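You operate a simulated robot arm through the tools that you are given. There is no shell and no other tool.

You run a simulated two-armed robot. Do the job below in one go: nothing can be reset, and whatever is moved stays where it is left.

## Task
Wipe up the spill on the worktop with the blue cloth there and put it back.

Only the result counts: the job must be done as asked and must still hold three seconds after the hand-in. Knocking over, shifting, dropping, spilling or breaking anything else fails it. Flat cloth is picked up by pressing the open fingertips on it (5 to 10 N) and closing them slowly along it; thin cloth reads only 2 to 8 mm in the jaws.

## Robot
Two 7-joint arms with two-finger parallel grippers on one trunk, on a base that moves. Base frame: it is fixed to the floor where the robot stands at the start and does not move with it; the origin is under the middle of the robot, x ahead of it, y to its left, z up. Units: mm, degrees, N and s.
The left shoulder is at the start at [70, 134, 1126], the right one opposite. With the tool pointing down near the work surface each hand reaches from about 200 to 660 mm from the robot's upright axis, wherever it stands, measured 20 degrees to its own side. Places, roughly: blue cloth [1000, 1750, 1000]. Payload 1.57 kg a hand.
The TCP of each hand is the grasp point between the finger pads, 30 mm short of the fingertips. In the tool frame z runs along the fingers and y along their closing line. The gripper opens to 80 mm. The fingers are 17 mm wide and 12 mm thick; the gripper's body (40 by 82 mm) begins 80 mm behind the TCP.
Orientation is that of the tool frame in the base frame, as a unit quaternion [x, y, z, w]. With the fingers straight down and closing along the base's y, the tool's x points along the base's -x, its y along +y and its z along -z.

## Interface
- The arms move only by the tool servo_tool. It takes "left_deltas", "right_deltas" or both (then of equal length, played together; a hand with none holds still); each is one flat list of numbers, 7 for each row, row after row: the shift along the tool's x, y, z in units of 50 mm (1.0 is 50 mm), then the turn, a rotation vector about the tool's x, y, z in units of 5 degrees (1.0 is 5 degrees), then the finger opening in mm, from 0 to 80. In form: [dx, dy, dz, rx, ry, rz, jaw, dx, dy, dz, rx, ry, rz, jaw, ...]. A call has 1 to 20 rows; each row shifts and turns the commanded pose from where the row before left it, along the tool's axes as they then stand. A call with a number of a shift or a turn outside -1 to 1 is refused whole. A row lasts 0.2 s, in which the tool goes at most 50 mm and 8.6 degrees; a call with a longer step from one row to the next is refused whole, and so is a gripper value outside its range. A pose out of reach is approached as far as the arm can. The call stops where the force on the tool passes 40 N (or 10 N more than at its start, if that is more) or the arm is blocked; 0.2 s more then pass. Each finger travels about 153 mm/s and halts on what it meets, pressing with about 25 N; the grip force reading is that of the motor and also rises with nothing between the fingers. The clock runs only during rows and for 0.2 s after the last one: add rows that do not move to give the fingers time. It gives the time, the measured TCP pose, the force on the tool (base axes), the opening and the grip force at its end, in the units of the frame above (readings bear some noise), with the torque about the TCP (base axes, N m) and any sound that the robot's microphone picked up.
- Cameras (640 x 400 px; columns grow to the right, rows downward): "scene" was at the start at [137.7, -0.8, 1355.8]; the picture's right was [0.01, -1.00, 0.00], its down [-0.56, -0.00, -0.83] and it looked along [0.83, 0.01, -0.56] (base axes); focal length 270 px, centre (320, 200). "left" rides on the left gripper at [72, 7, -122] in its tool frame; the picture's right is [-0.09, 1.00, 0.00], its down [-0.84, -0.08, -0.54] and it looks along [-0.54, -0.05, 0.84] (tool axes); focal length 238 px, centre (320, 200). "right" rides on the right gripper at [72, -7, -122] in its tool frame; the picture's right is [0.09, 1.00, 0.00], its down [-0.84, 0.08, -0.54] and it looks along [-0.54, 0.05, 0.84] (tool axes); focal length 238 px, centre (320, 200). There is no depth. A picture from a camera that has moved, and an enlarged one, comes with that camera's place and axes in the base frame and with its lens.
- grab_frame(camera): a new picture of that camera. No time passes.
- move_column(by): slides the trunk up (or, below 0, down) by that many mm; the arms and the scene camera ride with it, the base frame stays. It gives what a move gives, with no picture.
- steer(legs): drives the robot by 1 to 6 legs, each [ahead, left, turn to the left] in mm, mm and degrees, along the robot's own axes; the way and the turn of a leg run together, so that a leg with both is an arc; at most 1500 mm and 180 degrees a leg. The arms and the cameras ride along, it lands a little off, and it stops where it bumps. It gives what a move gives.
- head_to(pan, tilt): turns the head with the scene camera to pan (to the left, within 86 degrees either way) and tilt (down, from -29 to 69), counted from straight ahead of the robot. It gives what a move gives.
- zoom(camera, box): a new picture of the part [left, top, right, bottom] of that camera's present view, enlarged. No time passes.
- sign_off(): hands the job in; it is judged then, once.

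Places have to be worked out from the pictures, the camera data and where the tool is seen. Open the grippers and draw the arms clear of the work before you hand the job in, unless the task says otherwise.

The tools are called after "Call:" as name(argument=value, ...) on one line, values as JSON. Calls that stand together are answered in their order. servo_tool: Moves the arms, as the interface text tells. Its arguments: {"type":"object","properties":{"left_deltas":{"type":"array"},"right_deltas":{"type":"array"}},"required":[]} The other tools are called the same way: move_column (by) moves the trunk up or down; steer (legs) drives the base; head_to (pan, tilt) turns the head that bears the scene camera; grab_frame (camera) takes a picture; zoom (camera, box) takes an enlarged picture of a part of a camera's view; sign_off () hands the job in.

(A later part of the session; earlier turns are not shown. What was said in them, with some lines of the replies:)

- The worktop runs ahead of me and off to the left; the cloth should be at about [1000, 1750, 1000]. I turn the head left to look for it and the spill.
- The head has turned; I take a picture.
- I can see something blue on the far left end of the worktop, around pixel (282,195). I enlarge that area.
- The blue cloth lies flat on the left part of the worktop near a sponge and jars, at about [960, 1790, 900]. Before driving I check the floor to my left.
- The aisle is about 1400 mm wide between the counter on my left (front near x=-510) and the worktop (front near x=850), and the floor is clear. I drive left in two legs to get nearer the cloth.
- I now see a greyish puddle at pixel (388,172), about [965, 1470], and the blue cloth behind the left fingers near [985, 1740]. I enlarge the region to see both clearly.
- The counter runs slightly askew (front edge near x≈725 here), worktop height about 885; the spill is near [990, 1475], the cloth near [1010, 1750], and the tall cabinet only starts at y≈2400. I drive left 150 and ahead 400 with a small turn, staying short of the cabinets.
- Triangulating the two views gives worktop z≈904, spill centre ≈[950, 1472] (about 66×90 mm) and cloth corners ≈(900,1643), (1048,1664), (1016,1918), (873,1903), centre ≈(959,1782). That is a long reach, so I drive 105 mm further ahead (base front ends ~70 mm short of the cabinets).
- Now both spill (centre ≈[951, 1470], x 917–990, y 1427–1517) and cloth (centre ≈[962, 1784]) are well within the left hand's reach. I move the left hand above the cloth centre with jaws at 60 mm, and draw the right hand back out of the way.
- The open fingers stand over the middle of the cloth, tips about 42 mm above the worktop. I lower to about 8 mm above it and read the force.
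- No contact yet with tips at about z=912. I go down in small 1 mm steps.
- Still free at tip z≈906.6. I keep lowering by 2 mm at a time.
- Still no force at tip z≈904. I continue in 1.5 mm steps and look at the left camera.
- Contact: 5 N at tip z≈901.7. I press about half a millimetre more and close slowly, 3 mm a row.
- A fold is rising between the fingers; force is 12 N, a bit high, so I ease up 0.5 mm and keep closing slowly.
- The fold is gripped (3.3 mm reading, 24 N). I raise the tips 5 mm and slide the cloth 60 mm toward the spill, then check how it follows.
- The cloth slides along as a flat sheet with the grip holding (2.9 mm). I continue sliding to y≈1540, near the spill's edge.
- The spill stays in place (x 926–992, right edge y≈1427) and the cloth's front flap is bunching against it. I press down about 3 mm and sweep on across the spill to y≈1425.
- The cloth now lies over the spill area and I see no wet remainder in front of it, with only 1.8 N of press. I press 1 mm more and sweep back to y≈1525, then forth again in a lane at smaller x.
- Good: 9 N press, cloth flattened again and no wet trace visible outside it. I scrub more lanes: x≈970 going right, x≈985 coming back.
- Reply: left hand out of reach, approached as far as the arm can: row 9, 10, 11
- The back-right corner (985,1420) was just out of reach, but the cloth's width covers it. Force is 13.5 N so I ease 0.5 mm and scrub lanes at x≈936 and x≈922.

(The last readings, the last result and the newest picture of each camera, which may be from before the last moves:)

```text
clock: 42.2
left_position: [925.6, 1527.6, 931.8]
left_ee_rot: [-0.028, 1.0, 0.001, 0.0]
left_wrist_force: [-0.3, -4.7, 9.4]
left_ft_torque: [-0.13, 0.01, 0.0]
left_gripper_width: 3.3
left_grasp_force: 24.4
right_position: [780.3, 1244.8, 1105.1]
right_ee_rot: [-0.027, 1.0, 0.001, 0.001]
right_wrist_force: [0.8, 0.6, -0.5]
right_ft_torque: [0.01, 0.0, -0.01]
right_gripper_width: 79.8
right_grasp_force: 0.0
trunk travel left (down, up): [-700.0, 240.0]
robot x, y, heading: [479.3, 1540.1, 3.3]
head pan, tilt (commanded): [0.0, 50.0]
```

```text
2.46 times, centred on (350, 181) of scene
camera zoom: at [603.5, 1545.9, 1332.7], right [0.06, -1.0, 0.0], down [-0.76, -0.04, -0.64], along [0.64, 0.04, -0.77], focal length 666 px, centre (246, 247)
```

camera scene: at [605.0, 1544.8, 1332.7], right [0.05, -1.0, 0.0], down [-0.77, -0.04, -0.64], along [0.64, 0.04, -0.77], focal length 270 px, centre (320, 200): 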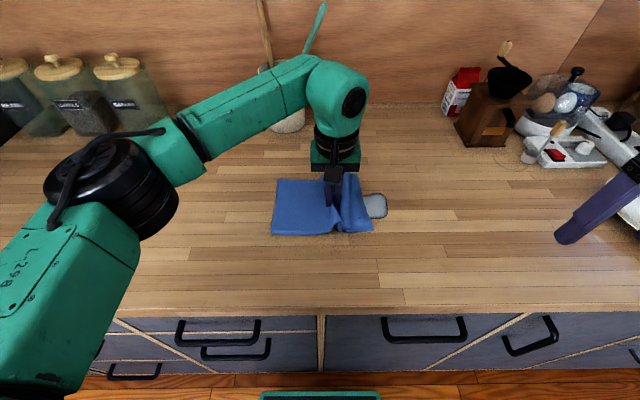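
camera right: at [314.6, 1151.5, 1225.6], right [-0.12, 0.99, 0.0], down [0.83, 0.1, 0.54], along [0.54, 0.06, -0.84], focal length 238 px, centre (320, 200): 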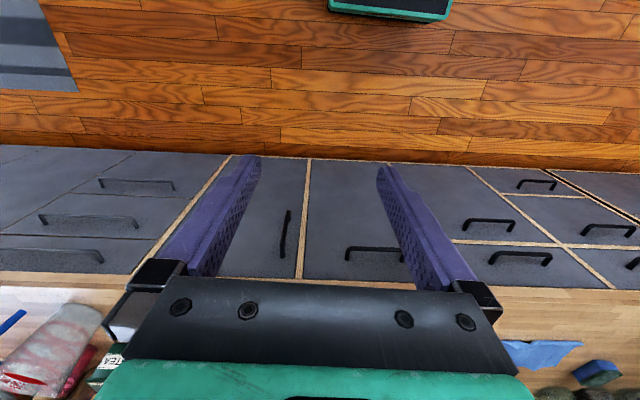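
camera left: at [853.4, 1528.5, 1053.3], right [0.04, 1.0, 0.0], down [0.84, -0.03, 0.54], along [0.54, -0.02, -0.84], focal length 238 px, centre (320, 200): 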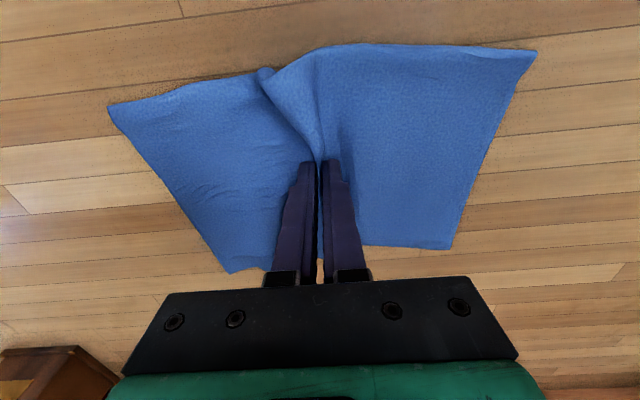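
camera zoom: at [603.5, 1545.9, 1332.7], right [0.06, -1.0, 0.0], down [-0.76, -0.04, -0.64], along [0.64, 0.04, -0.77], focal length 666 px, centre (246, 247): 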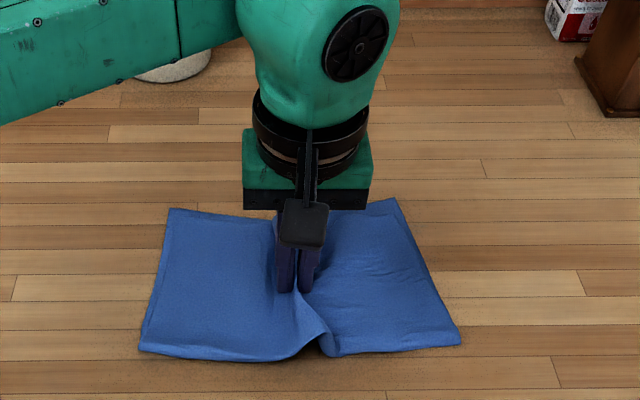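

No wetness shows at the edges. I slide the cloth left to y≈1660 to uncover the spill area and inspect it.

Call:
servo_tool(left_deltas=[-0.09, 0.326, 0, 0, 0, 0, 0, -0.09, 0.326, 0, 0, 0, 0, 0, -0.09, 0.326, 0, 0, 0, 0, 0, -0.09, 0.326, -0.02, 0, 0, 0, 0, -0.09, 0.326, 0, 0, 0, 0, 0, -0.09, 0.326, 0, 0, 0, 0, 0, -0.09, 0.326, 0, 0, 0, 0, 0, -0.09, 0.326, 0, 0, 0, 0, 0, 0, 0, 0, 0, 0, 0, 0])

Call:
grab_frame(camera="left")

Call:
zoom(camera="scene", box=[220, 100, 480, 262])

```text
clock: 44.2
left_position: [952.8, 1654.6, 931.7]
left_ee_rot: [-0.027, 1.0, 0.0, 0.003]
left_wrist_force: [0.1, -5.6, 14.3]
left_ft_torque: [-0.19, 0.03, -0.01]
left_gripper_width: 3.4
left_grasp_force: 24.4
right_position: [779.5, 1242.2, 1105.7]
right_ee_rot: [-0.028, 1.0, 0.001, 0.002]
right_wrist_force: [0.1, -0.4, -0.2]
right_ft_torque: [0.03, -0.02, -0.01]
right_gripper_width: 79.9
right_grasp_force: 0.0
trunk travel left (down, up): [-700.0, 240.0]
robot x, y, heading: [480.9, 1541.1, 3.4]
head pan, tilt (commanded): [0.0, 50.0]
```

```text
taken
camera left: at [879.4, 1657.0, 1053.1], right [0.04, 1.0, 0.0], down [0.84, -0.03, 0.54], along [0.54, -0.02, -0.84], focal length 238 px, centre (320, 200)
```

left: 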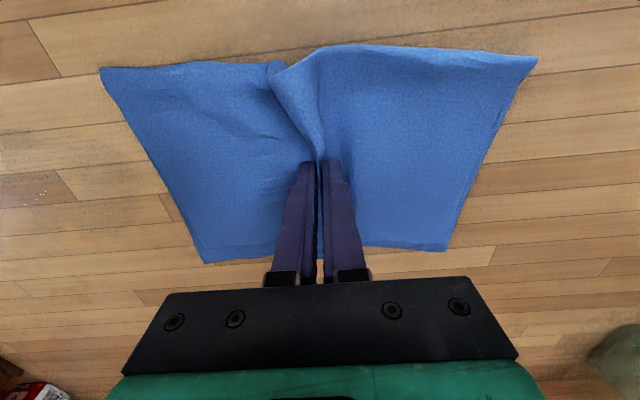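

```text
2.46 times, centred on (350, 181) of scene
camera zoom: at [602.5, 1543.6, 1333.1], right [0.05, -1.0, 0.0], down [-0.76, -0.04, -0.64], along [0.64, 0.04, -0.76], focal length 666 px, centre (246, 247)
```

zoom: 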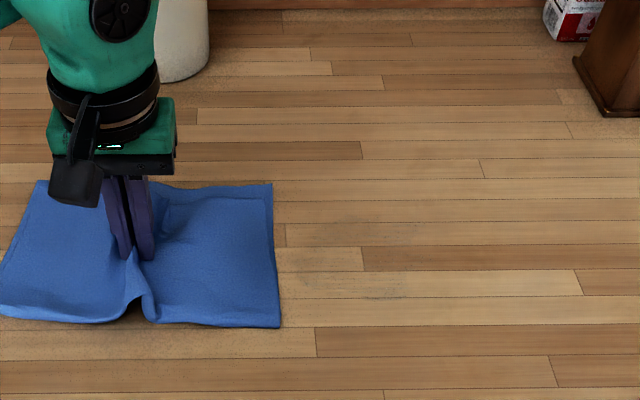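

The puddle is gone, but faint marks seem to remain. I enlarge the spot to check.

Call:
zoom(camera="scene", box=[315, 165, 427, 235])

Call:
zoom(camera="left", box=[0, 120, 160, 220])

```text
5.71 times, centred on (371, 200) of scene
camera zoom: at [602.5, 1543.6, 1333.1], right [0.05, -1.0, 0.0], down [-0.76, -0.04, -0.64], along [0.64, 0.04, -0.76], focal length 1546 px, centre (29, 200)
```

zoom: 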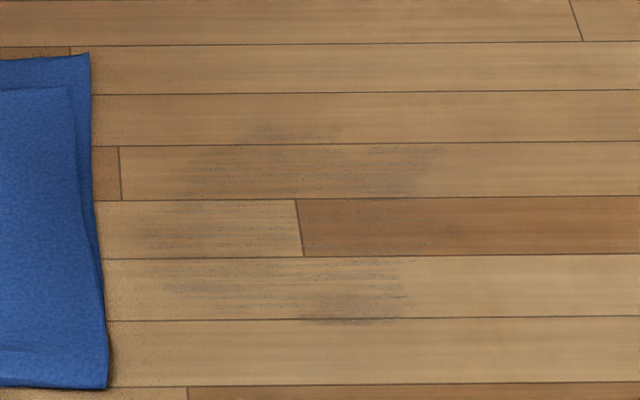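

```text
4.00 times, centred on (80, 170) of left
camera zoom: at [879.4, 1657.0, 1053.1], right [0.04, 1.0, 0.0], down [0.84, -0.03, 0.54], along [0.54, -0.02, -0.84], focal length 953 px, centre (1280, 320)
```

zoom: 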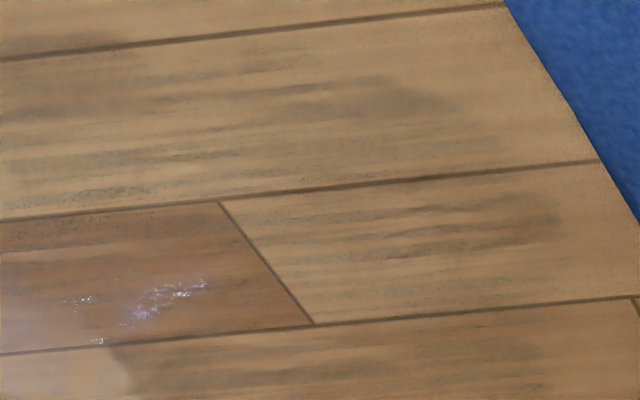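

A faint streaky film remains, mainly at x≈972–1000 and x≈912–930, y≈1415–1510, so more scrubbing is needed. The right-back part is at the reach limit, so I raise the tips 5 mm and shift the base 70 mm to the right.

Call:
servo_tool(left_deltas=[0, 0, -0.06, 0, 0, 0, 0, 0, 0, -0.04, 0, 0, 0, 0])

Call:
steer(legs=[[15, -70, 0]])

Call:
grab_frame(camera="left")

Call:
grab_frame(camera="scene")

```text
clock: 44.8
left_position: [953.6, 1658.0, 934.7]
left_ee_rot: [-0.028, 1.0, 0.001, 0.0]
left_wrist_force: [-0.1, 0.3, 0.4]
left_ft_torque: [0.02, 0.01, -0.01]
left_gripper_width: 3.1
left_grasp_force: 24.4
right_position: [781.6, 1244.7, 1104.0]
right_ee_rot: [-0.028, 1.0, 0.0, 0.0]
right_wrist_force: [0.0, 0.8, -0.5]
right_ft_torque: [0.0, 0.01, -0.01]
right_gripper_width: 79.9
right_grasp_force: 0.1
trunk travel left (down, up): [-700.0, 240.0]
robot x, y, heading: [482.5, 1539.3, 2.9]
head pan, tilt (commanded): [0.0, 50.0]
```

```text
clock: 45.8
left_position: [972.5, 1592.2, 936.4]
left_ee_rot: [-0.029, 1.0, -0.001, 0.001]
left_wrist_force: [-0.1, -0.1, 0.5]
left_ft_torque: [0.0, 0.01, 0.0]
left_gripper_width: 3.2
left_grasp_force: 24.4
right_position: [799.6, 1177.7, 1105.9]
right_ee_rot: [-0.029, 1.0, -0.001, 0.002]
right_wrist_force: [-0.1, -0.6, -0.2]
right_ft_torque: [-0.01, 0.0, 0.0]
right_gripper_width: 79.8
right_grasp_force: 0.0
trunk travel left (down, up): [-700.0, 240.0]
robot x, y, heading: [500.1, 1471.8, 3.3]
head pan, tilt (commanded): [0.0, 50.0]
```

```text
taken
camera left: at [899.2, 1593.9, 1057.2], right [0.04, 1.0, 0.0], down [0.84, -0.03, 0.54], along [0.54, -0.02, -0.84], focal length 238 px, centre (320, 200)
```

left: 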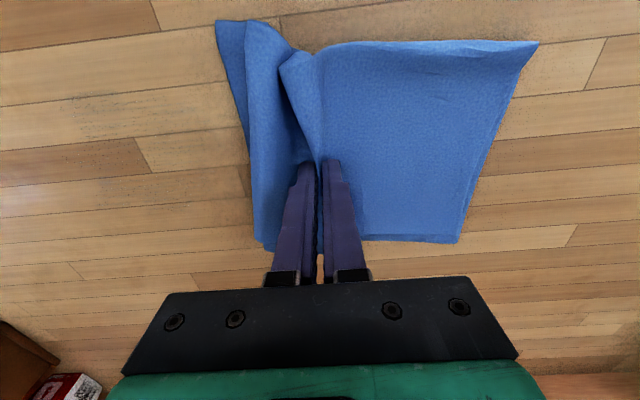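

```text
taken
camera scene: at [623.1, 1480.1, 1332.8], right [0.06, -1.0, 0.0], down [-0.76, -0.04, -0.64], along [0.64, 0.04, -0.77], focal length 270 px, centre (320, 200)
```

scene: 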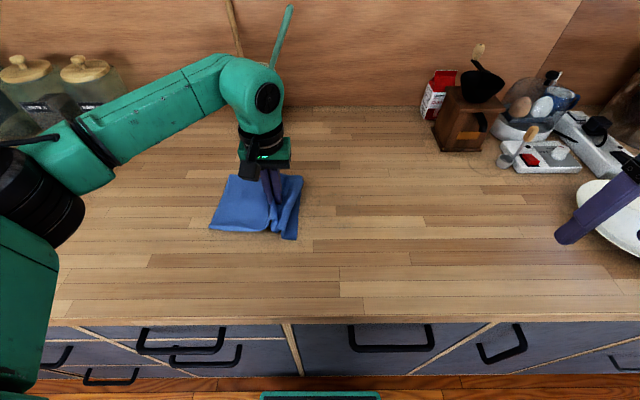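

The cloth followed. I move to x≈990, press down again and scrub that far lane to y≈1405 and back.

Call:
servo_tool(left_deltas=[-0.07, -0.315, 0.018, 0, 0, 0, 0, -0.07, -0.315, 0.018, 0, 0, 0, 0, -0.07, -0.315, 0.018, 0, 0, 0, 0, -0.07, -0.315, 0.036, 0, 0, 0, 0, 0.017, -0.31, 0, 0, 0, 0, 0, 0.017, -0.31, 0, 0, 0, 0, 0, 0.017, -0.31, 0, 0, 0, 0, 0, 0.017, -0.31, 0, 0, 0, 0, 0, 0.017, -0.31, 0, 0, 0, 0, 0, 0.017, -0.31, 0, 0, 0, 0, 0, 0.017, -0.31, 0, 0, 0, 0, 0, 0.017, -0.31, 0, 0, 0, 0, 0])

Call:
servo_tool(left_deltas=[-0.017, 0.31, 0, 0, 0, 0, 0, -0.017, 0.31, 0, 0, 0, 0, 0, -0.017, 0.31, 0, 0, 0, 0, 0, -0.017, 0.31, 0, 0, 0, 0, 0, -0.017, 0.31, 0, 0, 0, 0, 0, -0.017, 0.31, 0, 0, 0, 0, 0, -0.017, 0.31, 0, 0, 0, 0, 0, -0.017, 0.31, 0, 0, 0, 0, 0])

Call:
grab_frame(camera="left")

```text
clock: 48.4
left_position: [987.2, 1404.3, 931.7]
left_ee_rot: [-0.029, 1.0, -0.001, 0.001]
left_wrist_force: [0.6, 6.2, 12.7]
left_ft_torque: [0.05, -0.01, -0.01]
left_gripper_width: 3.4
left_grasp_force: 23.6
right_position: [797.9, 1177.3, 1104.9]
right_ee_rot: [-0.029, 1.0, 0.0, 0.002]
right_wrist_force: [0.4, -0.3, -0.5]
right_ft_torque: [-0.04, -0.02, -0.02]
right_gripper_width: 79.9
right_grasp_force: 0.0
trunk travel left (down, up): [-700.0, 240.0]
robot x, y, heading: [494.9, 1470.4, 3.3]
head pan, tilt (commanded): [0.0, 50.0]
```

```text
clock: 50.2
left_position: [988.1, 1527.6, 932.7]
left_ee_rot: [-0.029, 1.0, 0.0, 0.001]
left_wrist_force: [0.7, -2.6, 4.1]
left_ft_torque: [-0.08, 0.02, -0.02]
left_gripper_width: 3.0
left_grasp_force: 24.1
right_position: [801.1, 1177.7, 1104.5]
right_ee_rot: [-0.029, 1.0, 0.0, 0.0]
right_wrist_force: [-0.3, -0.3, 0.5]
right_ft_torque: [-0.01, 0.03, -0.01]
right_gripper_width: 80.1
right_grasp_force: 0.0
trunk travel left (down, up): [-700.0, 240.0]
robot x, y, heading: [498.2, 1469.9, 3.3]
head pan, tilt (commanded): [0.0, 50.0]
```

```text
taken
camera left: at [916.5, 1529.5, 1053.6], right [0.03, 1.0, 0.0], down [0.84, -0.03, 0.54], along [0.54, -0.02, -0.84], focal length 238 px, centre (320, 200)
```

left: 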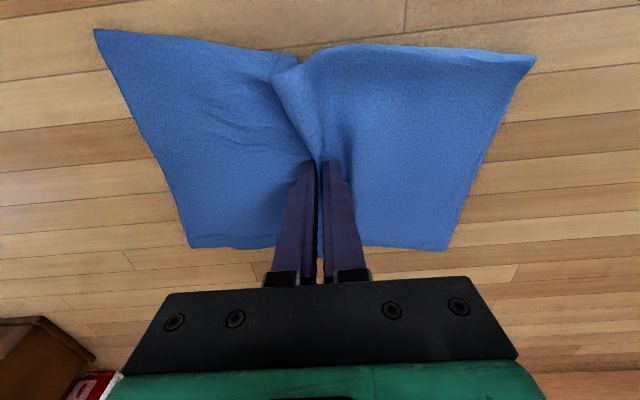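

Forces stay within 4–13 N. I continue with lanes at x≈976/964 then 952/940 and 928/916.

Call:
servo_tool(left_deltas=[0.24, 0, 0.008, 0, 0, 0, 0, 0.017, -0.31, 0, 0, 0, 0, 0, 0.017, -0.31, 0, 0, 0, 0, 0, 0.017, -0.31, 0, 0, 0, 0, 0, 0.017, -0.31, 0, 0, 0, 0, 0, 0.017, -0.31, 0, 0, 0, 0, 0, 0.017, -0.31, 0, 0, 0, 0, 0, 0.017, -0.31, 0, 0, 0, 0, 0, 0.017, -0.31, 0, 0, 0, 0, 0, 0.24, 0, 0, 0, 0, 0, 0, -0.017, 0.31, 0, 0, 0, 0, 0, -0.017, 0.31, 0, 0, 0, 0, 0, -0.017, 0.31, 0, 0, 0, 0, 0, -0.017, 0.31, 0, 0, 0, 0, 0, -0.017, 0.31, 0, 0, 0, 0, 0, -0.017, 0.31, 0, 0, 0, 0, 0, -0.017, 0.31, 0, 0, 0, 0, 0, -0.017, 0.31, 0, 0, 0, 0, 0])

Call:
servo_tool(left_deltas=[0.24, 0, 0, 0, 0, 0, 0, 0.017, -0.31, 0, 0, 0, 0, 0, 0.017, -0.31, 0, 0, 0, 0, 0, 0.017, -0.31, 0, 0, 0, 0, 0, 0.017, -0.31, 0, 0, 0, 0, 0, 0.017, -0.31, 0, 0, 0, 0, 0, 0.017, -0.31, 0, 0, 0, 0, 0, 0.017, -0.31, 0, 0, 0, 0, 0, 0.017, -0.31, 0, 0, 0, 0, 0, 0.24, 0, 0, 0, 0, 0, 0, -0.017, 0.31, 0, 0, 0, 0, 0, -0.017, 0.31, 0, 0, 0, 0, 0, -0.017, 0.31, 0, 0, 0, 0, 0, -0.017, 0.31, 0, 0, 0, 0, 0, -0.017, 0.31, 0, 0, 0, 0, 0, -0.017, 0.31, 0, 0, 0, 0, 0, -0.017, 0.31, 0, 0, 0, 0, 0, -0.017, 0.31, 0, 0, 0, 0, 0])

Call:
grab_frame(camera="left")

```text
clock: 54.0
left_position: [964.6, 1526.5, 932.2]
left_ee_rot: [-0.029, 1.0, 0.0, 0.002]
left_wrist_force: [-0.1, -8.4, 17.7]
left_ft_torque: [-0.22, 0.01, -0.03]
left_gripper_width: 3.4
left_grasp_force: 24.8
right_position: [797.0, 1175.9, 1106.2]
right_ee_rot: [-0.029, 1.0, 0.002, 0.001]
right_wrist_force: [0.6, -0.9, 0.0]
right_ft_torque: [0.01, -0.01, 0.01]
right_gripper_width: 80.1
right_grasp_force: 0.0
trunk travel left (down, up): [-700.0, 240.0]
robot x, y, heading: [498.7, 1470.6, 3.2]
head pan, tilt (commanded): [0.0, 50.0]
```

```text
clock: 57.8
left_position: [941.5, 1524.1, 931.6]
left_ee_rot: [-0.029, 1.0, 0.0, 0.001]
left_wrist_force: [1.0, -7.6, 14.4]
left_ft_torque: [-0.2, -0.01, 0.0]
left_gripper_width: 3.3
left_grasp_force: 24.7
right_position: [799.9, 1174.9, 1103.9]
right_ee_rot: [-0.029, 1.0, 0.001, 0.002]
right_wrist_force: [0.1, -0.3, 0.4]
right_ft_torque: [0.01, 0.04, 0.03]
right_gripper_width: 80.0
right_grasp_force: 0.1
trunk travel left (down, up): [-700.0, 240.0]
robot x, y, heading: [501.0, 1475.5, 3.1]
head pan, tilt (commanded): [0.0, 50.0]
```

```text
taken
camera left: at [869.0, 1526.8, 1053.1], right [0.04, 1.0, 0.0], down [0.84, -0.03, 0.54], along [0.54, -0.02, -0.84], focal length 238 px, centre (320, 200)
```

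left: 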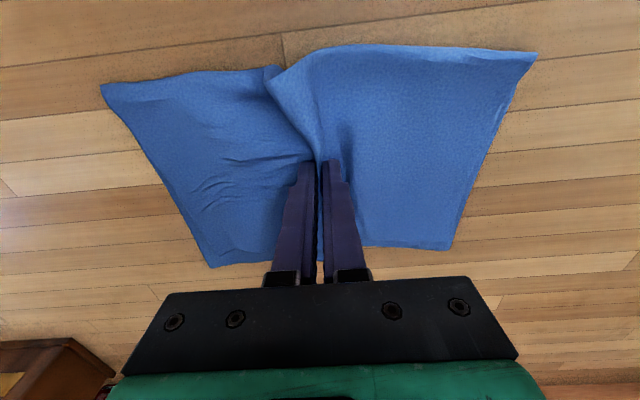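

Force is 14 N, so I ease 0.4 mm and do the lanes at x≈928 and x≈914, then slide left to uncover the spot.

Call:
servo_tool(left_deltas=[0.26, 0, -0.008, 0, 0, 0, 0, 0.017, -0.31, 0, 0, 0, 0, 0, 0.017, -0.31, 0, 0, 0, 0, 0, 0.017, -0.31, 0, 0, 0, 0, 0, 0.017, -0.31, 0, 0, 0, 0, 0, 0.017, -0.31, 0, 0, 0, 0, 0, 0.017, -0.31, 0, 0, 0, 0, 0, 0.017, -0.31, 0, 0, 0, 0, 0, 0.017, -0.31, 0, 0, 0, 0, 0, 0.27, 0, 0, 0, 0, 0, 0, -0.017, 0.31, 0, 0, 0, 0, 0, -0.017, 0.31, 0, 0, 0, 0, 0, -0.017, 0.31, 0, 0, 0, 0, 0, -0.017, 0.31, 0, 0, 0, 0, 0, -0.017, 0.31, 0, 0, 0, 0, 0, -0.017, 0.31, 0, 0, 0, 0, 0, -0.017, 0.31, 0, 0, 0, 0, 0, -0.017, 0.31, 0, 0, 0, 0, 0])

Call:
servo_tool(left_deltas=[-0.1, 0.33, -0.01, 0, 0, 0, 0, -0.1, 0.33, -0.01, 0, 0, 0, 0, -0.1, 0.33, 0, 0, 0, 0, 0, -0.1, 0.33, 0, 0, 0, 0, 0, -0.1, 0.33, 0, 0, 0, 0, 0, -0.1, 0.33, 0, 0, 0, 0, 0, -0.1, 0.33, 0, 0, 0, 0, 0, -0.1, 0.33, 0, 0, 0, 0, 0, 0, 0, 0, 0, 0, 0, 0])

Call:
grab_frame(camera="scene")

Call:
grab_frame(camera="left")

```text
clock: 61.6
left_position: [914.4, 1523.7, 932.1]
left_ee_rot: [-0.029, 1.0, 0.0, 0.001]
left_wrist_force: [1.0, -4.9, 11.5]
left_ft_torque: [-0.19, 0.02, 0.0]
left_gripper_width: 3.3
left_grasp_force: 24.6
right_position: [799.5, 1175.9, 1105.7]
right_ee_rot: [-0.028, 1.0, 0.001, 0.001]
right_wrist_force: [-0.3, 0.4, -0.3]
right_ft_torque: [-0.05, 0.01, 0.03]
right_gripper_width: 79.6
right_grasp_force: 0.1
trunk travel left (down, up): [-700.0, 240.0]
robot x, y, heading: [502.4, 1474.8, 3.1]
head pan, tilt (commanded): [0.0, 50.0]
```

```text
clock: 63.6
left_position: [948.2, 1657.3, 933.4]
left_ee_rot: [-0.029, 1.0, 0.0, 0.0]
left_wrist_force: [-0.2, 0.3, 0.2]
left_ft_torque: [0.02, 0.0, 0.0]
left_gripper_width: 3.1
left_grasp_force: 25.1
right_position: [800.8, 1177.1, 1103.8]
right_ee_rot: [-0.029, 1.0, 0.0, 0.0]
right_wrist_force: [0.1, 0.5, -0.3]
right_ft_torque: [-0.01, 0.01, 0.01]
right_gripper_width: 80.3
right_grasp_force: 0.0
trunk travel left (down, up): [-700.0, 240.0]
robot x, y, heading: [496.0, 1471.5, 3.3]
head pan, tilt (commanded): [0.0, 50.0]
```

```text
taken
camera scene: at [623.5, 1477.7, 1332.7], right [0.06, -1.0, 0.0], down [-0.76, -0.04, -0.64], along [0.64, 0.04, -0.77], focal length 270 px, centre (320, 200)
```

scene: 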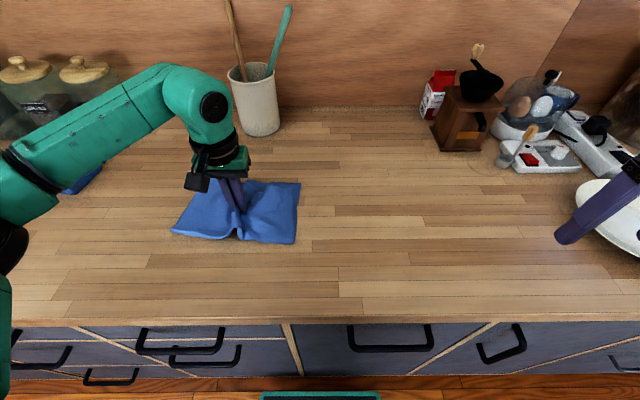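

```text
taken
camera left: at [876.6, 1659.6, 1054.3], right [0.03, 1.0, 0.0], down [0.84, -0.03, 0.54], along [0.54, -0.02, -0.84], focal length 238 px, centre (320, 200)
```

left: 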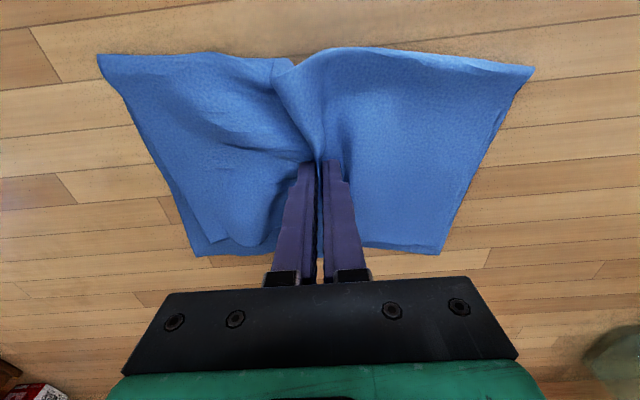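

The area looks clear at this scale; I enlarge it in both views to look for any remaining film.

Call:
zoom(camera="scene", box=[280, 170, 392, 240])

Call:
zoom(camera="left", box=[0, 120, 160, 220])

Call:
zoom(camera="scene", box=[280, 130, 440, 230])

```text
5.71 times, centred on (336, 205) of scene
camera zoom: at [623.5, 1477.7, 1332.7], right [0.06, -1.0, 0.0], down [-0.76, -0.04, -0.64], along [0.64, 0.04, -0.77], focal length 1546 px, centre (229, 171)
```

zoom: 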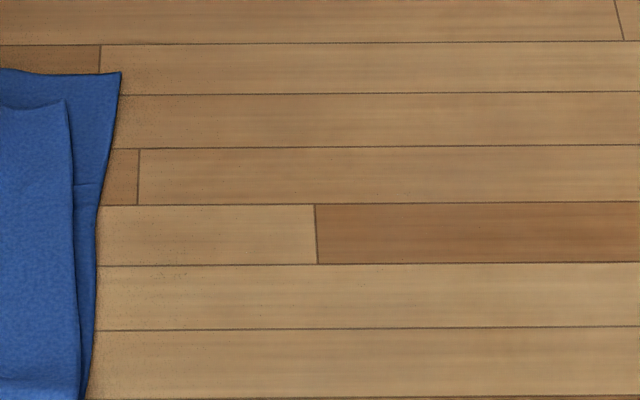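

```text
4.00 times, centred on (80, 170) of left
camera zoom: at [876.6, 1659.6, 1054.3], right [0.03, 1.0, 0.0], down [0.84, -0.03, 0.54], along [0.54, -0.02, -0.84], focal length 953 px, centre (1280, 320)
```

zoom: 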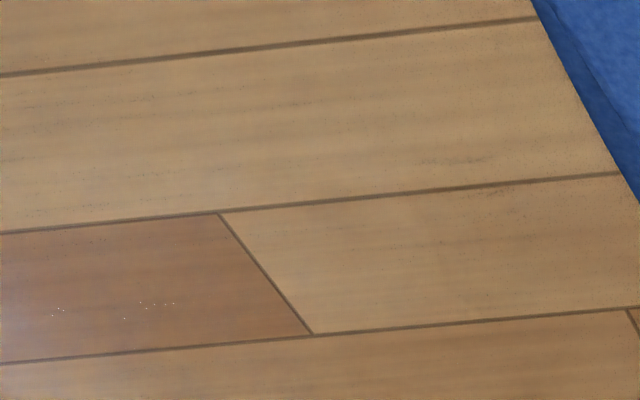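

```text
4.00 times, centred on (360, 180) of scene
camera zoom: at [623.5, 1477.7, 1332.7], right [0.06, -1.0, 0.0], down [-0.76, -0.04, -0.64], along [0.64, 0.04, -0.77], focal length 1082 px, centre (160, 280)
```

zoom: 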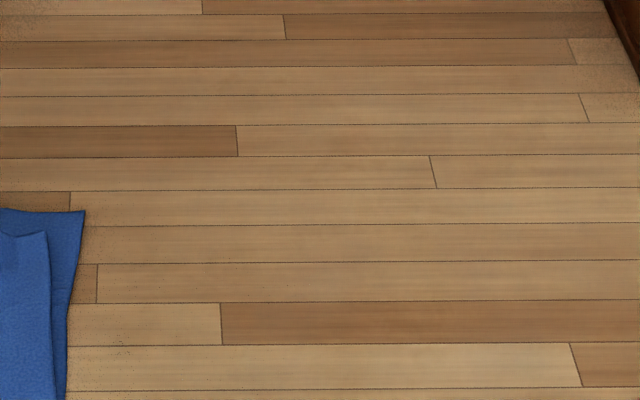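

Only a few tiny specks remain (near (940,1517) and (966,1430)). I do one more full round of lanes at x≈980, 962, 944 and 926 to finish it off.

Call:
servo_tool(left_deltas=[-0.063, -0.297, 0, 0, 0, 0, 0, -0.063, -0.297, 0, 0, 0, 0, 0, -0.063, -0.297, 0, 0, 0, 0, 0, -0.063, -0.297, 0, 0, 0, 0, 0, -0.063, -0.297, 0, 0, 0, 0, 0, -0.063, -0.297, 0, 0, 0, 0, 0, -0.063, -0.297, 0, 0, 0, 0, 0, -0.063, -0.297, 0.012, 0, 0, 0, 0, 0.019, -0.33, 0.012, 0, 0, 0, 0, 0.019, -0.33, 0, 0, 0, 0, 0, 0.019, -0.33, 0, 0, 0, 0, 0, 0.019, -0.33, 0, 0, 0, 0, 0, 0.019, -0.33, 0, 0, 0, 0, 0, 0.019, -0.33, 0, 0, 0, 0, 0, 0.019, -0.33, 0, 0, 0, 0, 0, 0.019, -0.33, 0, 0, 0, 0, 0])

Call:
servo_tool(left_deltas=[0.36, 0, 0, 0, 0, 0, 0, -0.019, 0.33, 0, 0, 0, 0, 0, -0.019, 0.33, 0, 0, 0, 0, 0, -0.019, 0.33, 0, 0, 0, 0, 0, -0.019, 0.33, 0, 0, 0, 0, 0, -0.019, 0.33, 0, 0, 0, 0, 0, -0.019, 0.33, 0, 0, 0, 0, 0, -0.019, 0.33, 0, 0, 0, 0, 0, -0.019, 0.33, 0, 0, 0, 0, 0])

```text
clock: 67.0
left_position: [978.2, 1409.7, 932.1]
left_ee_rot: [-0.028, 1.0, -0.002, 0.002]
left_wrist_force: [0.9, 8.1, 18.0]
left_ft_torque: [0.22, -0.01, 0.01]
left_gripper_width: 3.2
left_grasp_force: 24.3
right_position: [798.5, 1178.7, 1106.1]
right_ee_rot: [-0.029, 1.0, -0.001, 0.002]
right_wrist_force: [-0.6, 0.4, -0.5]
right_ft_torque: [0.0, -0.02, 0.02]
right_gripper_width: 79.9
right_grasp_force: 0.2
trunk travel left (down, up): [-700.0, 240.0]
robot x, y, heading: [498.4, 1471.2, 3.5]
head pan, tilt (commanded): [0.0, 50.0]
```

```text
clock: 69.0
left_position: [959.1, 1542.5, 931.9]
left_ee_rot: [-0.029, 1.0, 0.002, 0.0]
left_wrist_force: [-0.9, -3.3, 10.3]
left_ft_torque: [-0.14, -0.01, 0.0]
left_gripper_width: 3.1
left_grasp_force: 24.1
right_position: [800.2, 1175.8, 1105.2]
right_ee_rot: [-0.028, 1.0, 0.0, 0.001]
right_wrist_force: [0.4, 0.4, -0.1]
right_ft_torque: [-0.03, -0.02, 0.0]
right_gripper_width: 80.1
right_grasp_force: 0.1
trunk travel left (down, up): [-700.0, 240.0]
robot x, y, heading: [496.5, 1470.9, 3.3]
head pan, tilt (commanded): [0.0, 50.0]
```

Forces are 10–18 N with the grip steady. I run the remaining lanes at x≈943 and x≈926 easing 0.3 mm.

Call:
servo_tool(left_deltas=[0.33, 0, -0.006, 0, 0, 0, 0, 0.019, -0.33, 0, 0, 0, 0, 0, 0.019, -0.33, 0, 0, 0, 0, 0, 0.019, -0.33, 0, 0, 0, 0, 0, 0.019, -0.33, 0, 0, 0, 0, 0, 0.019, -0.33, 0, 0, 0, 0, 0, 0.019, -0.33, 0, 0, 0, 0, 0, 0.019, -0.33, 0, 0, 0, 0, 0, 0.019, -0.33, 0, 0, 0, 0, 0, 0.34, 0, 0, 0, 0, 0, 0, -0.019, 0.33, 0, 0, 0, 0, 0, -0.019, 0.33, 0, 0, 0, 0, 0, -0.019, 0.33, 0, 0, 0, 0, 0, -0.019, 0.33, 0, 0, 0, 0, 0, -0.019, 0.33, 0, 0, 0, 0, 0, -0.019, 0.33, 0, 0, 0, 0, 0, -0.019, 0.33, 0, 0, 0, 0, 0, -0.019, 0.33, 0, 0, 0, 0, 0])

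Call:
servo_tool(left_deltas=[-0.07, 0.36, -0.01, 0, 0, 0, 0, -0.07, 0.36, -0.01, 0, 0, 0, 0, -0.07, 0.36, -0.01, 0, 0, 0, 0, -0.07, 0.36, 0, 0, 0, 0, 0, -0.07, 0.36, 0, 0, 0, 0, 0, -0.07, 0.36, 0, 0, 0, 0, 0, -0.07, 0.36, 0, 0, 0, 0, 0, -0.07, 0.36, 0, 0, 0, 0, 0, -0.07, 0.36, 0, 0, 0, 0, 0, 0, 0, 0, 0, 0, 0, 0])

Call:
grab_frame(camera="scene")

Call:
grab_frame(camera="left")

Call:
zoom(camera="scene", box=[260, 160, 404, 250])

Call:
zoom(camera="left", box=[0, 120, 160, 220])

```text
clock: 72.8
left_position: [926.5, 1538.0, 932.3]
left_ee_rot: [-0.029, 1.0, 0.0, 0.0]
left_wrist_force: [-0.9, -1.4, 1.5]
left_ft_torque: [-0.08, -0.01, 0.02]
left_gripper_width: 3.4
left_grasp_force: 24.4
right_position: [800.5, 1176.9, 1104.6]
right_ee_rot: [-0.029, 1.0, 0.0, 0.002]
right_wrist_force: [0.3, 0.3, 0.4]
right_ft_torque: [-0.01, 0.01, -0.01]
right_gripper_width: 80.0
right_grasp_force: 0.0
trunk travel left (down, up): [-700.0, 240.0]
robot x, y, heading: [496.6, 1471.4, 3.4]
head pan, tilt (commanded): [0.0, 50.0]
```

```text
clock: 75.0
left_position: [950.7, 1701.4, 931.2]
left_ee_rot: [-0.029, 1.0, 0.0, 0.0]
left_wrist_force: [-0.1, -1.4, 4.4]
left_ft_torque: [-0.04, -0.01, 0.02]
left_gripper_width: 3.2
left_grasp_force: 24.2
right_position: [800.4, 1175.7, 1104.4]
right_ee_rot: [-0.029, 1.0, 0.001, 0.001]
right_wrist_force: [0.0, -0.2, -0.7]
right_ft_torque: [0.01, 0.01, 0.0]
right_gripper_width: 79.9
right_grasp_force: 0.1
trunk travel left (down, up): [-700.0, 240.0]
robot x, y, heading: [497.9, 1475.5, 3.0]
head pan, tilt (commanded): [0.0, 50.0]
```

```text
taken
camera scene: at [622.9, 1477.2, 1332.9], right [0.06, -1.0, 0.0], down [-0.76, -0.04, -0.64], along [0.64, 0.04, -0.77], focal length 270 px, centre (320, 200)
```

scene: 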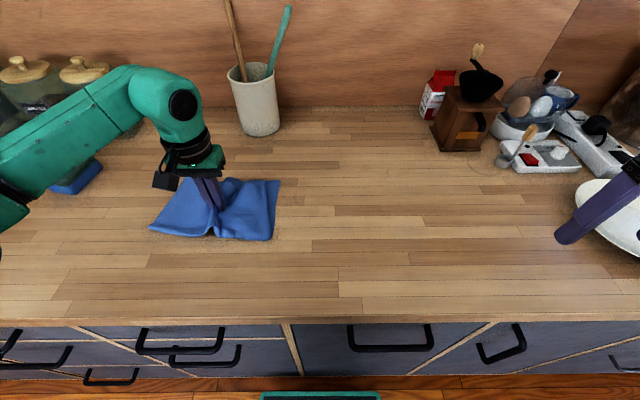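

```text
taken
camera left: at [877.3, 1703.8, 1053.5], right [0.04, 1.0, 0.0], down [0.84, -0.03, 0.54], along [0.54, -0.02, -0.84], focal length 238 px, centre (320, 200)
```

left: 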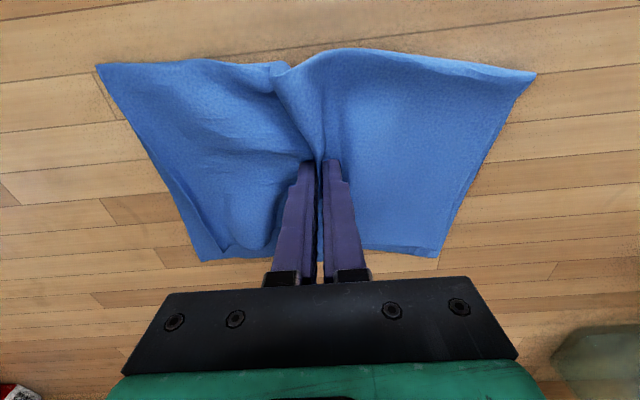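

```text
4.44 times, centred on (332, 205) of scene
camera zoom: at [622.9, 1477.2, 1332.9], right [0.06, -1.0, 0.0], down [-0.76, -0.04, -0.64], along [0.64, 0.04, -0.77], focal length 1202 px, centre (267, 178)
```

zoom: 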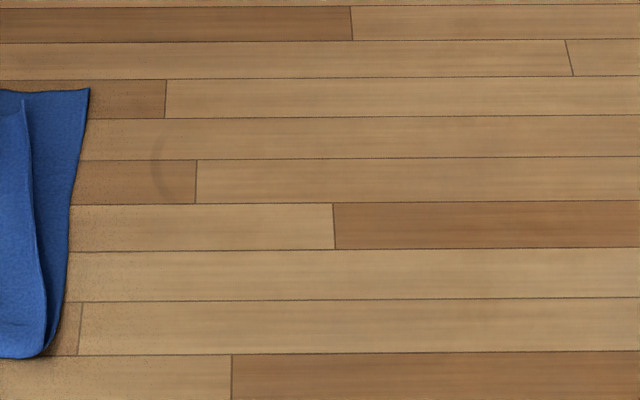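

```text
4.00 times, centred on (80, 170) of left
camera zoom: at [877.3, 1703.8, 1053.5], right [0.04, 1.0, 0.0], down [0.84, -0.03, 0.54], along [0.54, -0.02, -0.84], focal length 953 px, centre (1280, 320)
```

zoom: 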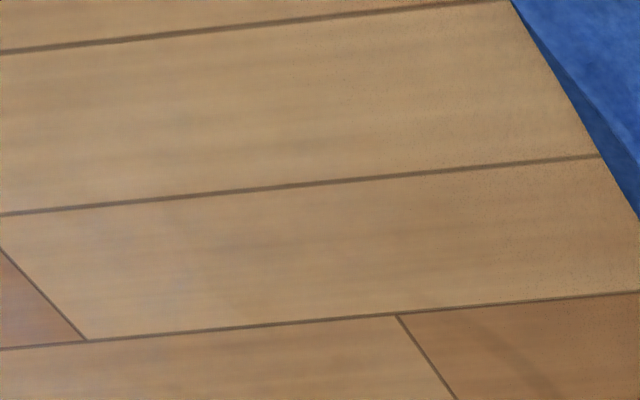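

The spot is now clean (the faint ring at its left is an old worktop mark seen before wiping). The cloth centre is ≈(963,1699), turned about 7.5° clockwise from how it lay, so I raise the tips slightly and slide it 85 mm left to its old centre (962,1785) while turning the tool 7.5° counterclockwise.

Call:
servo_tool(left_deltas=[0, 0, -0.05, 0, 0, 0, 0, -0.02, 0.24, 0, 0, 0, -0.215, 0, -0.022, 0.24, 0, 0, 0, -0.215, 0, -0.025, 0.24, 0, 0, 0, -0.215, 0, -0.03, 0.24, 0, 0, 0, -0.215, 0, -0.033, 0.24, 0, 0, 0, -0.215, 0, -0.038, 0.24, 0, 0, 0, -0.215, 0, -0.042, 0.24, 0, 0, 0, -0.215, 0, 0, 0, 0, 0, 0, 0, 0])

Call:
grab_frame(camera="left")

Call:
grab_frame(camera="scene")

```text
clock: 77.0
left_position: [952.0, 1785.5, 934.5]
left_ee_rot: [-0.094, 0.996, 0.001, -0.001]
left_wrist_force: [1.0, -0.2, 0.5]
left_ft_torque: [-0.04, 0.04, -0.04]
left_gripper_width: 3.1
left_grasp_force: 24.4
right_position: [800.7, 1177.1, 1105.2]
right_ee_rot: [-0.029, 1.0, 0.0, 0.001]
right_wrist_force: [0.3, -0.3, 0.4]
right_ft_torque: [0.02, 0.02, -0.01]
right_gripper_width: 80.3
right_grasp_force: 0.0
trunk travel left (down, up): [-700.0, 240.0]
robot x, y, heading: [494.5, 1474.9, 3.1]
head pan, tilt (commanded): [0.0, 50.0]
```

```text
taken
camera left: at [880.2, 1777.8, 1055.9], right [-0.1, 1.0, 0.0], down [0.84, 0.08, 0.54], along [0.54, 0.05, -0.84], focal length 238 px, centre (320, 200)
```

left: 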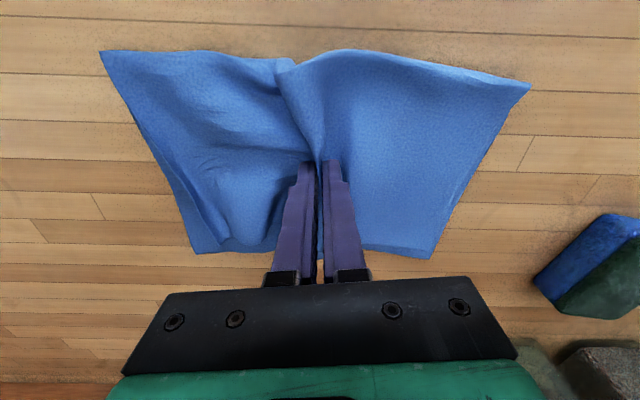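

```text
taken
camera scene: at [623.5, 1477.8, 1332.7], right [0.06, -1.0, 0.0], down [-0.76, -0.04, -0.64], along [0.64, 0.04, -0.77], focal length 270 px, centre (320, 200)
```

scene: 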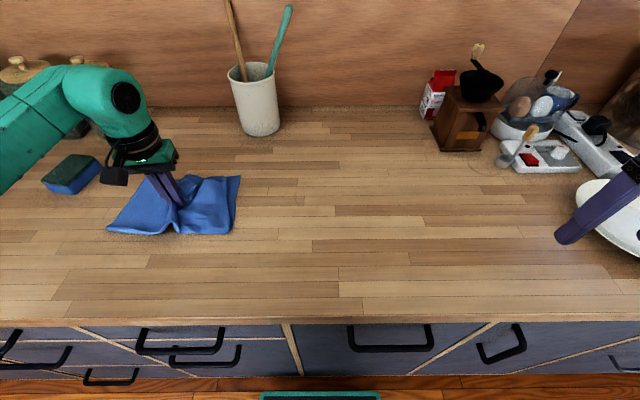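

The cloth's corners now come out at ≈(895,1656), (1048,1680), (1032,1896), (887,1904), centre ≈(965,1784), which matches its original place. I lower to light contact and open the fingers slowly along the cloth so the fold spreads out.

Call:
servo_tool(left_deltas=[0, 0, 0.03, 0, 0, 0, 0, 0, 0, 0.024, 0, 0, 0, 0, 0, 0, 0, 0, 0, 0, 0])

```text
clock: 77.8
left_position: [951.4, 1786.5, 932.6]
left_ee_rot: [-0.094, 0.996, 0.001, 0.001]
left_wrist_force: [1.2, -0.6, 1.1]
left_ft_torque: [-0.01, -0.01, -0.05]
left_gripper_width: 3.2
left_grasp_force: 24.8
right_position: [800.2, 1177.5, 1103.9]
right_ee_rot: [-0.029, 1.0, 0.0, 0.0]
right_wrist_force: [0.7, 0.0, -0.3]
right_ft_torque: [0.01, 0.01, -0.03]
right_gripper_width: 80.0
right_grasp_force: 0.0
trunk travel left (down, up): [-700.0, 240.0]
robot x, y, heading: [497.7, 1474.5, 3.6]
head pan, tilt (commanded): [0.0, 50.0]
```

Barely touching (1 N). I press about 0.8 mm more and open slowly.

Call:
servo_tool(left_deltas=[0, 0, 0.016, 0, 0, 0, 0, 0, 0, 0, 0, 0, 0, 4, 0, 0, 0, 0, 0, 0, 8, 0, 0, 0, 0, 0, 0, 12, 0, 0, 0, 0, 0, 0, 16, 0, 0, 0, 0, 0, 0, 20, 0, 0, 0, 0, 0, 0, 24, 0, 0, 0, 0, 0, 0, 28, 0, 0, 0, 0, 0, 0, 32])

Call:
grab_frame(camera="left")

```text
clock: 79.8
left_position: [950.5, 1785.2, 932.2]
left_ee_rot: [-0.094, 0.996, 0.001, 0.0]
left_wrist_force: [0.0, -0.1, 2.9]
left_ft_torque: [-0.01, 0.03, 0.0]
left_gripper_width: 30.4
left_grasp_force: 0.1
right_position: [800.5, 1176.3, 1103.9]
right_ee_rot: [-0.03, 1.0, 0.001, 0.001]
right_wrist_force: [0.2, 0.1, -0.3]
right_ft_torque: [-0.01, 0.02, 0.01]
right_gripper_width: 80.2
right_grasp_force: 0.1
trunk travel left (down, up): [-700.0, 240.0]
robot x, y, heading: [498.0, 1475.0, 2.9]
head pan, tilt (commanded): [0.0, 50.0]
```

```text
taken
camera left: at [878.8, 1777.9, 1053.5], right [-0.1, 1.0, 0.0], down [0.84, 0.08, 0.54], along [0.54, 0.05, -0.84], focal length 238 px, centre (320, 200)
```

left: 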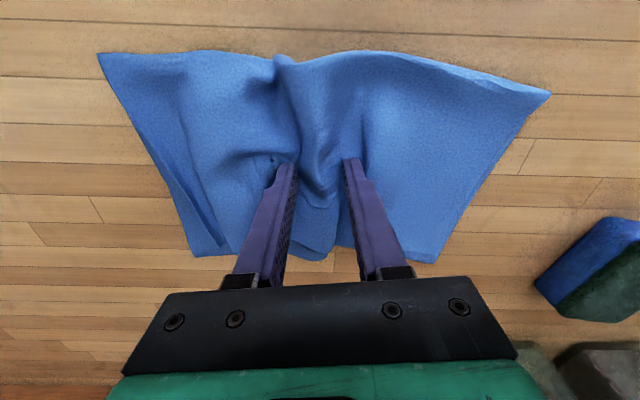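

The fold is spreading as the fingers open at 3 N. I press 0.4 mm more and keep opening to 78 mm.

Call:
servo_tool(left_deltas=[0, 0, 0.01, 0, 0, 0, 34, 0, 0, 0, 0, 0, 0, 38, 0, 0, 0, 0, 0, 0, 42, 0, 0, 0, 0, 0, 0, 46, 0, 0, 0, 0, 0, 0, 50, 0, 0, 0, 0, 0, 0, 54, 0, 0, 0, 0, 0, 0, 58, 0, 0, 0, 0, 0, 0, 62, 0, 0, 0, 0, 0, 0, 66, 0, 0, 0, 0, 0, 0, 70, 0, 0, 0, 0, 0, 0, 70])

Call:
grab_frame(camera="left")

```text
clock: 82.2
left_position: [950.2, 1785.1, 931.7]
left_ee_rot: [-0.093, 0.996, -0.001, 0.0]
left_wrist_force: [0.1, -1.1, 4.7]
left_ft_torque: [0.0, -0.04, 0.01]
left_gripper_width: 67.0
left_grasp_force: 0.0
right_position: [800.4, 1176.7, 1105.0]
right_ee_rot: [-0.028, 1.0, 0.0, 0.001]
right_wrist_force: [-0.4, 0.1, -0.4]
right_ft_torque: [-0.02, 0.02, -0.01]
right_gripper_width: 80.0
right_grasp_force: 0.1
trunk travel left (down, up): [-700.0, 240.0]
robot x, y, heading: [495.4, 1472.5, 3.4]
head pan, tilt (commanded): [0.0, 50.0]
```

```text
taken
camera left: at [878.2, 1778.3, 1053.4], right [-0.1, 1.0, 0.0], down [0.84, 0.08, 0.54], along [0.54, 0.05, -0.84], focal length 238 px, centre (320, 200)
```

left: 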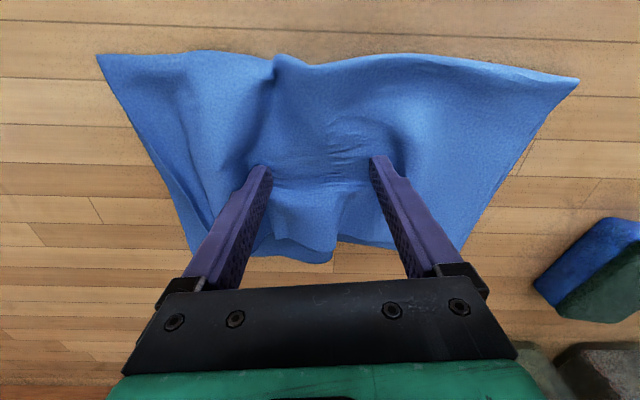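

The cloth has spread back out nearly flat. I lift the hand straight up, clear of it, and look.

Call:
servo_tool(left_deltas=[0, 0, -0.1, 0, 0, 0, 70, 0, 0, -0.3, 0, 0, 0, 70, 0, 0, -0.6, 0, 0, 0, 70, 0, 0, -0.8, 0, 0, 0, 70, 0, 0, -0.8, 0, 0, 0, 70, 0, 0, -0.8, 0, 0, 0, 70, 0, 0, -0.6, 0, 0, 0, 70, 0, 0, 0, 0, 0, 0, 70])

Call:
grab_frame(camera="left")

Call:
grab_frame(camera="scene")

```text
clock: 84.0
left_position: [952.0, 1787.6, 1133.1]
left_ee_rot: [-0.094, 0.996, -0.001, 0.001]
left_wrist_force: [0.0, -0.2, -0.1]
left_ft_torque: [0.04, -0.06, 0.01]
left_gripper_width: 69.9
left_grasp_force: 0.1
right_position: [800.7, 1177.6, 1105.5]
right_ee_rot: [-0.029, 1.0, 0.0, 0.0]
right_wrist_force: [-0.2, -0.5, 0.1]
right_ft_torque: [0.01, 0.02, -0.02]
right_gripper_width: 80.2
right_grasp_force: 0.1
trunk travel left (down, up): [-700.0, 240.0]
robot x, y, heading: [499.1, 1472.7, 3.7]
head pan, tilt (commanded): [0.0, 50.0]
```

```text
taken
camera left: at [879.3, 1779.5, 1255.0], right [-0.1, 1.0, 0.0], down [0.84, 0.08, 0.54], along [0.54, 0.05, -0.84], focal length 238 px, centre (320, 200)
```

left: 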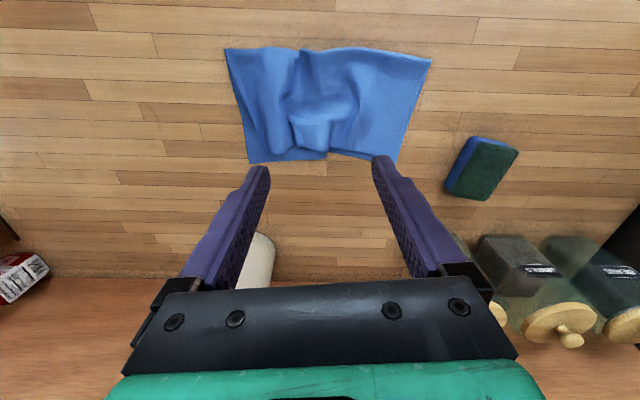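

```text
taken
camera scene: at [623.7, 1478.5, 1332.7], right [0.06, -1.0, 0.0], down [-0.77, -0.04, -0.64], along [0.64, 0.04, -0.77], focal length 270 px, centre (320, 200)
```

scene: 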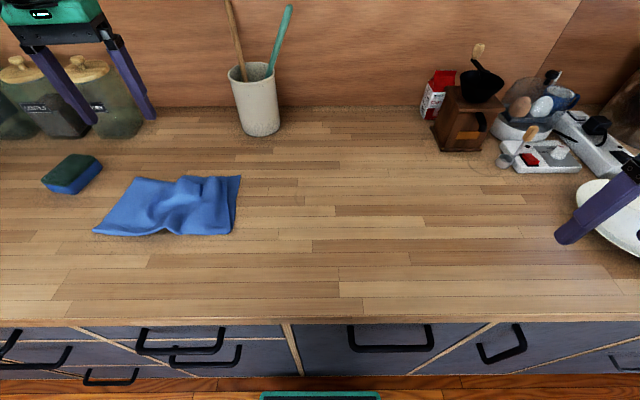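

The cloth lies back on its place, centre ≈(955,1795) by this view, within about a centimetre of where it was. I draw the left hand back from over the worktop and check the spill area once more.

Call:
servo_tool(left_deltas=[0.6, -0.1, 0, 0, 0, 0.3, 75, 0.6, -0.1, 0, 0, 0, 0.3, 80, 0.6, -0.1, 0, 0, 0, 0.3, 80, 0.6, -0.1, 0, 0, 0, 0.3, 80, 0.4, -0.1, 0, 0, 0, 0.3, 80, 0, 0, 0, 0, 0, 0, 80])

Call:
grab_frame(camera="scene")

Call:
zoom(camera="scene", box=[230, 140, 422, 260])

Call:
grab_frame(camera="left")

```text
clock: 85.4
left_position: [816.4, 1739.6, 1132.7]
left_ee_rot: [-0.029, 1.0, 0.0, 0.0]
left_wrist_force: [0.3, 0.0, -0.1]
left_ft_torque: [0.01, 0.03, 0.01]
left_gripper_width: 80.0
left_grasp_force: 0.0
right_position: [800.7, 1177.2, 1104.9]
right_ee_rot: [-0.029, 1.0, 0.0, 0.0]
right_wrist_force: [-0.3, 0.5, 0.0]
right_ft_torque: [0.02, -0.01, 0.0]
right_gripper_width: 80.3
right_grasp_force: 0.2
trunk travel left (down, up): [-700.0, 240.0]
robot x, y, heading: [494.9, 1473.5, 3.1]
head pan, tilt (commanded): [0.0, 50.0]
```

```text
taken
camera scene: at [624.1, 1478.2, 1332.7], right [0.06, -1.0, 0.0], down [-0.77, -0.04, -0.64], along [0.64, 0.04, -0.77], focal length 270 px, centre (320, 200)
```

scene: 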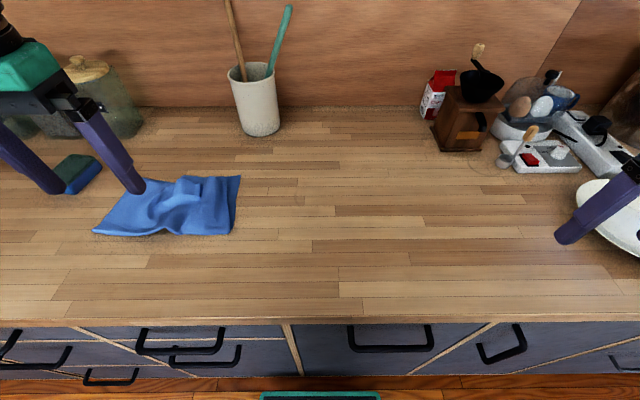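

```text
3.33 times, centred on (326, 200) of scene
camera zoom: at [624.1, 1478.2, 1332.7], right [0.06, -1.0, 0.0], down [-0.77, -0.04, -0.64], along [0.64, 0.04, -0.77], focal length 902 px, centre (300, 200)
```

zoom: 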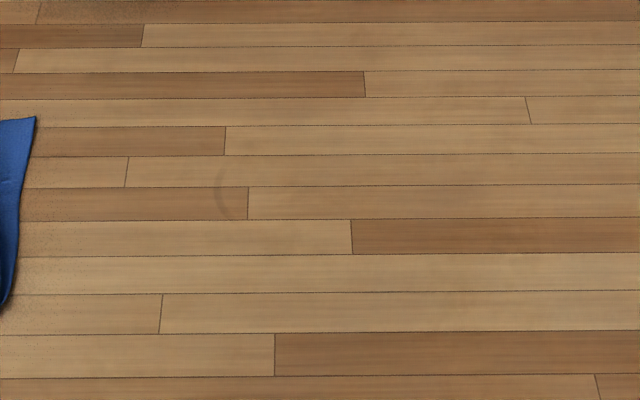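

```text
taken
camera left: at [743.3, 1742.7, 1254.7], right [0.04, 1.0, 0.0], down [0.84, -0.03, 0.54], along [0.54, -0.02, -0.84], focal length 238 px, centre (320, 200)
```

left: 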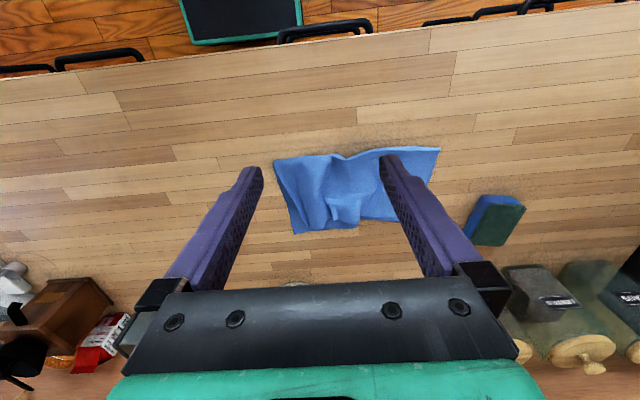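

The spill area is clean, the ring mark was there from the start, and the cloth, sponge and other things are in place. I back the robot off 250 mm so both arms are well clear of the work.

Call:
steer(legs=[[-250, 0, 0]])

Call:
grab_frame(camera="scene")

Call:
zoom(camera="scene", box=[160, 90, 400, 240])

```text
clock: 87.2
left_position: [569.3, 1726.0, 1133.0]
left_ee_rot: [-0.025, 1.0, 0.0, -0.001]
left_wrist_force: [0.5, 1.1, -0.4]
left_ft_torque: [0.0, 0.01, -0.03]
left_gripper_width: 80.1
left_grasp_force: 0.0
right_position: [550.6, 1161.4, 1104.1]
right_ee_rot: [-0.025, 1.0, 0.0, 0.0]
right_wrist_force: [-1.1, 0.1, 0.3]
right_ft_torque: [-0.04, -0.03, 0.03]
right_gripper_width: 80.1
right_grasp_force: 0.2
trunk travel left (down, up): [-700.0, 240.0]
robot x, y, heading: [248.3, 1459.3, 2.9]
head pan, tilt (commanded): [0.0, 50.0]
```

```text
taken
camera scene: at [375.9, 1464.1, 1332.6], right [0.05, -1.0, 0.0], down [-0.77, -0.04, -0.64], along [0.64, 0.03, -0.77], focal length 270 px, centre (320, 200)
```

scene: 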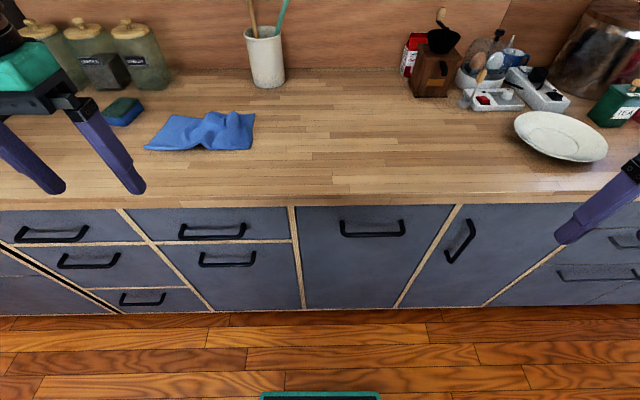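

```text
2.67 times, centred on (280, 165) of scene
camera zoom: at [375.9, 1464.1, 1332.6], right [0.05, -1.0, 0.0], down [-0.77, -0.04, -0.64], along [0.64, 0.03, -0.77], focal length 721 px, centre (427, 293)
```

zoom: 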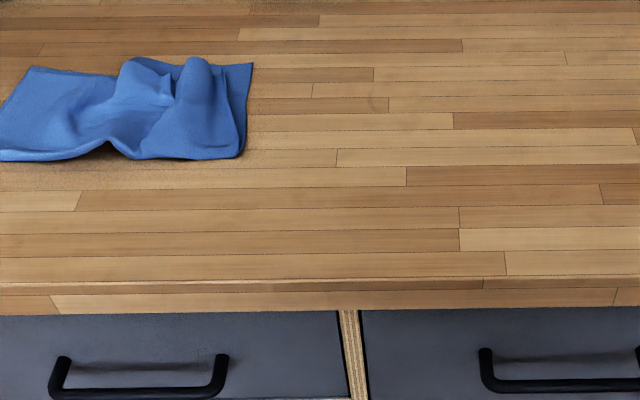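

The worktop is clean, the cloth lies back at its original place, both grippers are open and clear. I hand the job in.

Call:
sign_off()

```text
The job is handed in.
```

The spill is wiped up and the blue cloth is back where it was. I've handed the job in; no verdict has come back.

- **Spill:** After three rounds of wiping, enlarged views from both cameras showed no puddle, film or specks. A faint ring on the wood beside the spot was there before I started.
- **Cloth:** It lies at about [955, 1795], within roughly 15 mm of its original centre and at close to its original angle. It is a little wrinkled in the middle, not fully flat.
- **Everything else:** I saw nothing knocked or shifted. Both grippers are open, and I backed the robot 250 mm away from the worktop.
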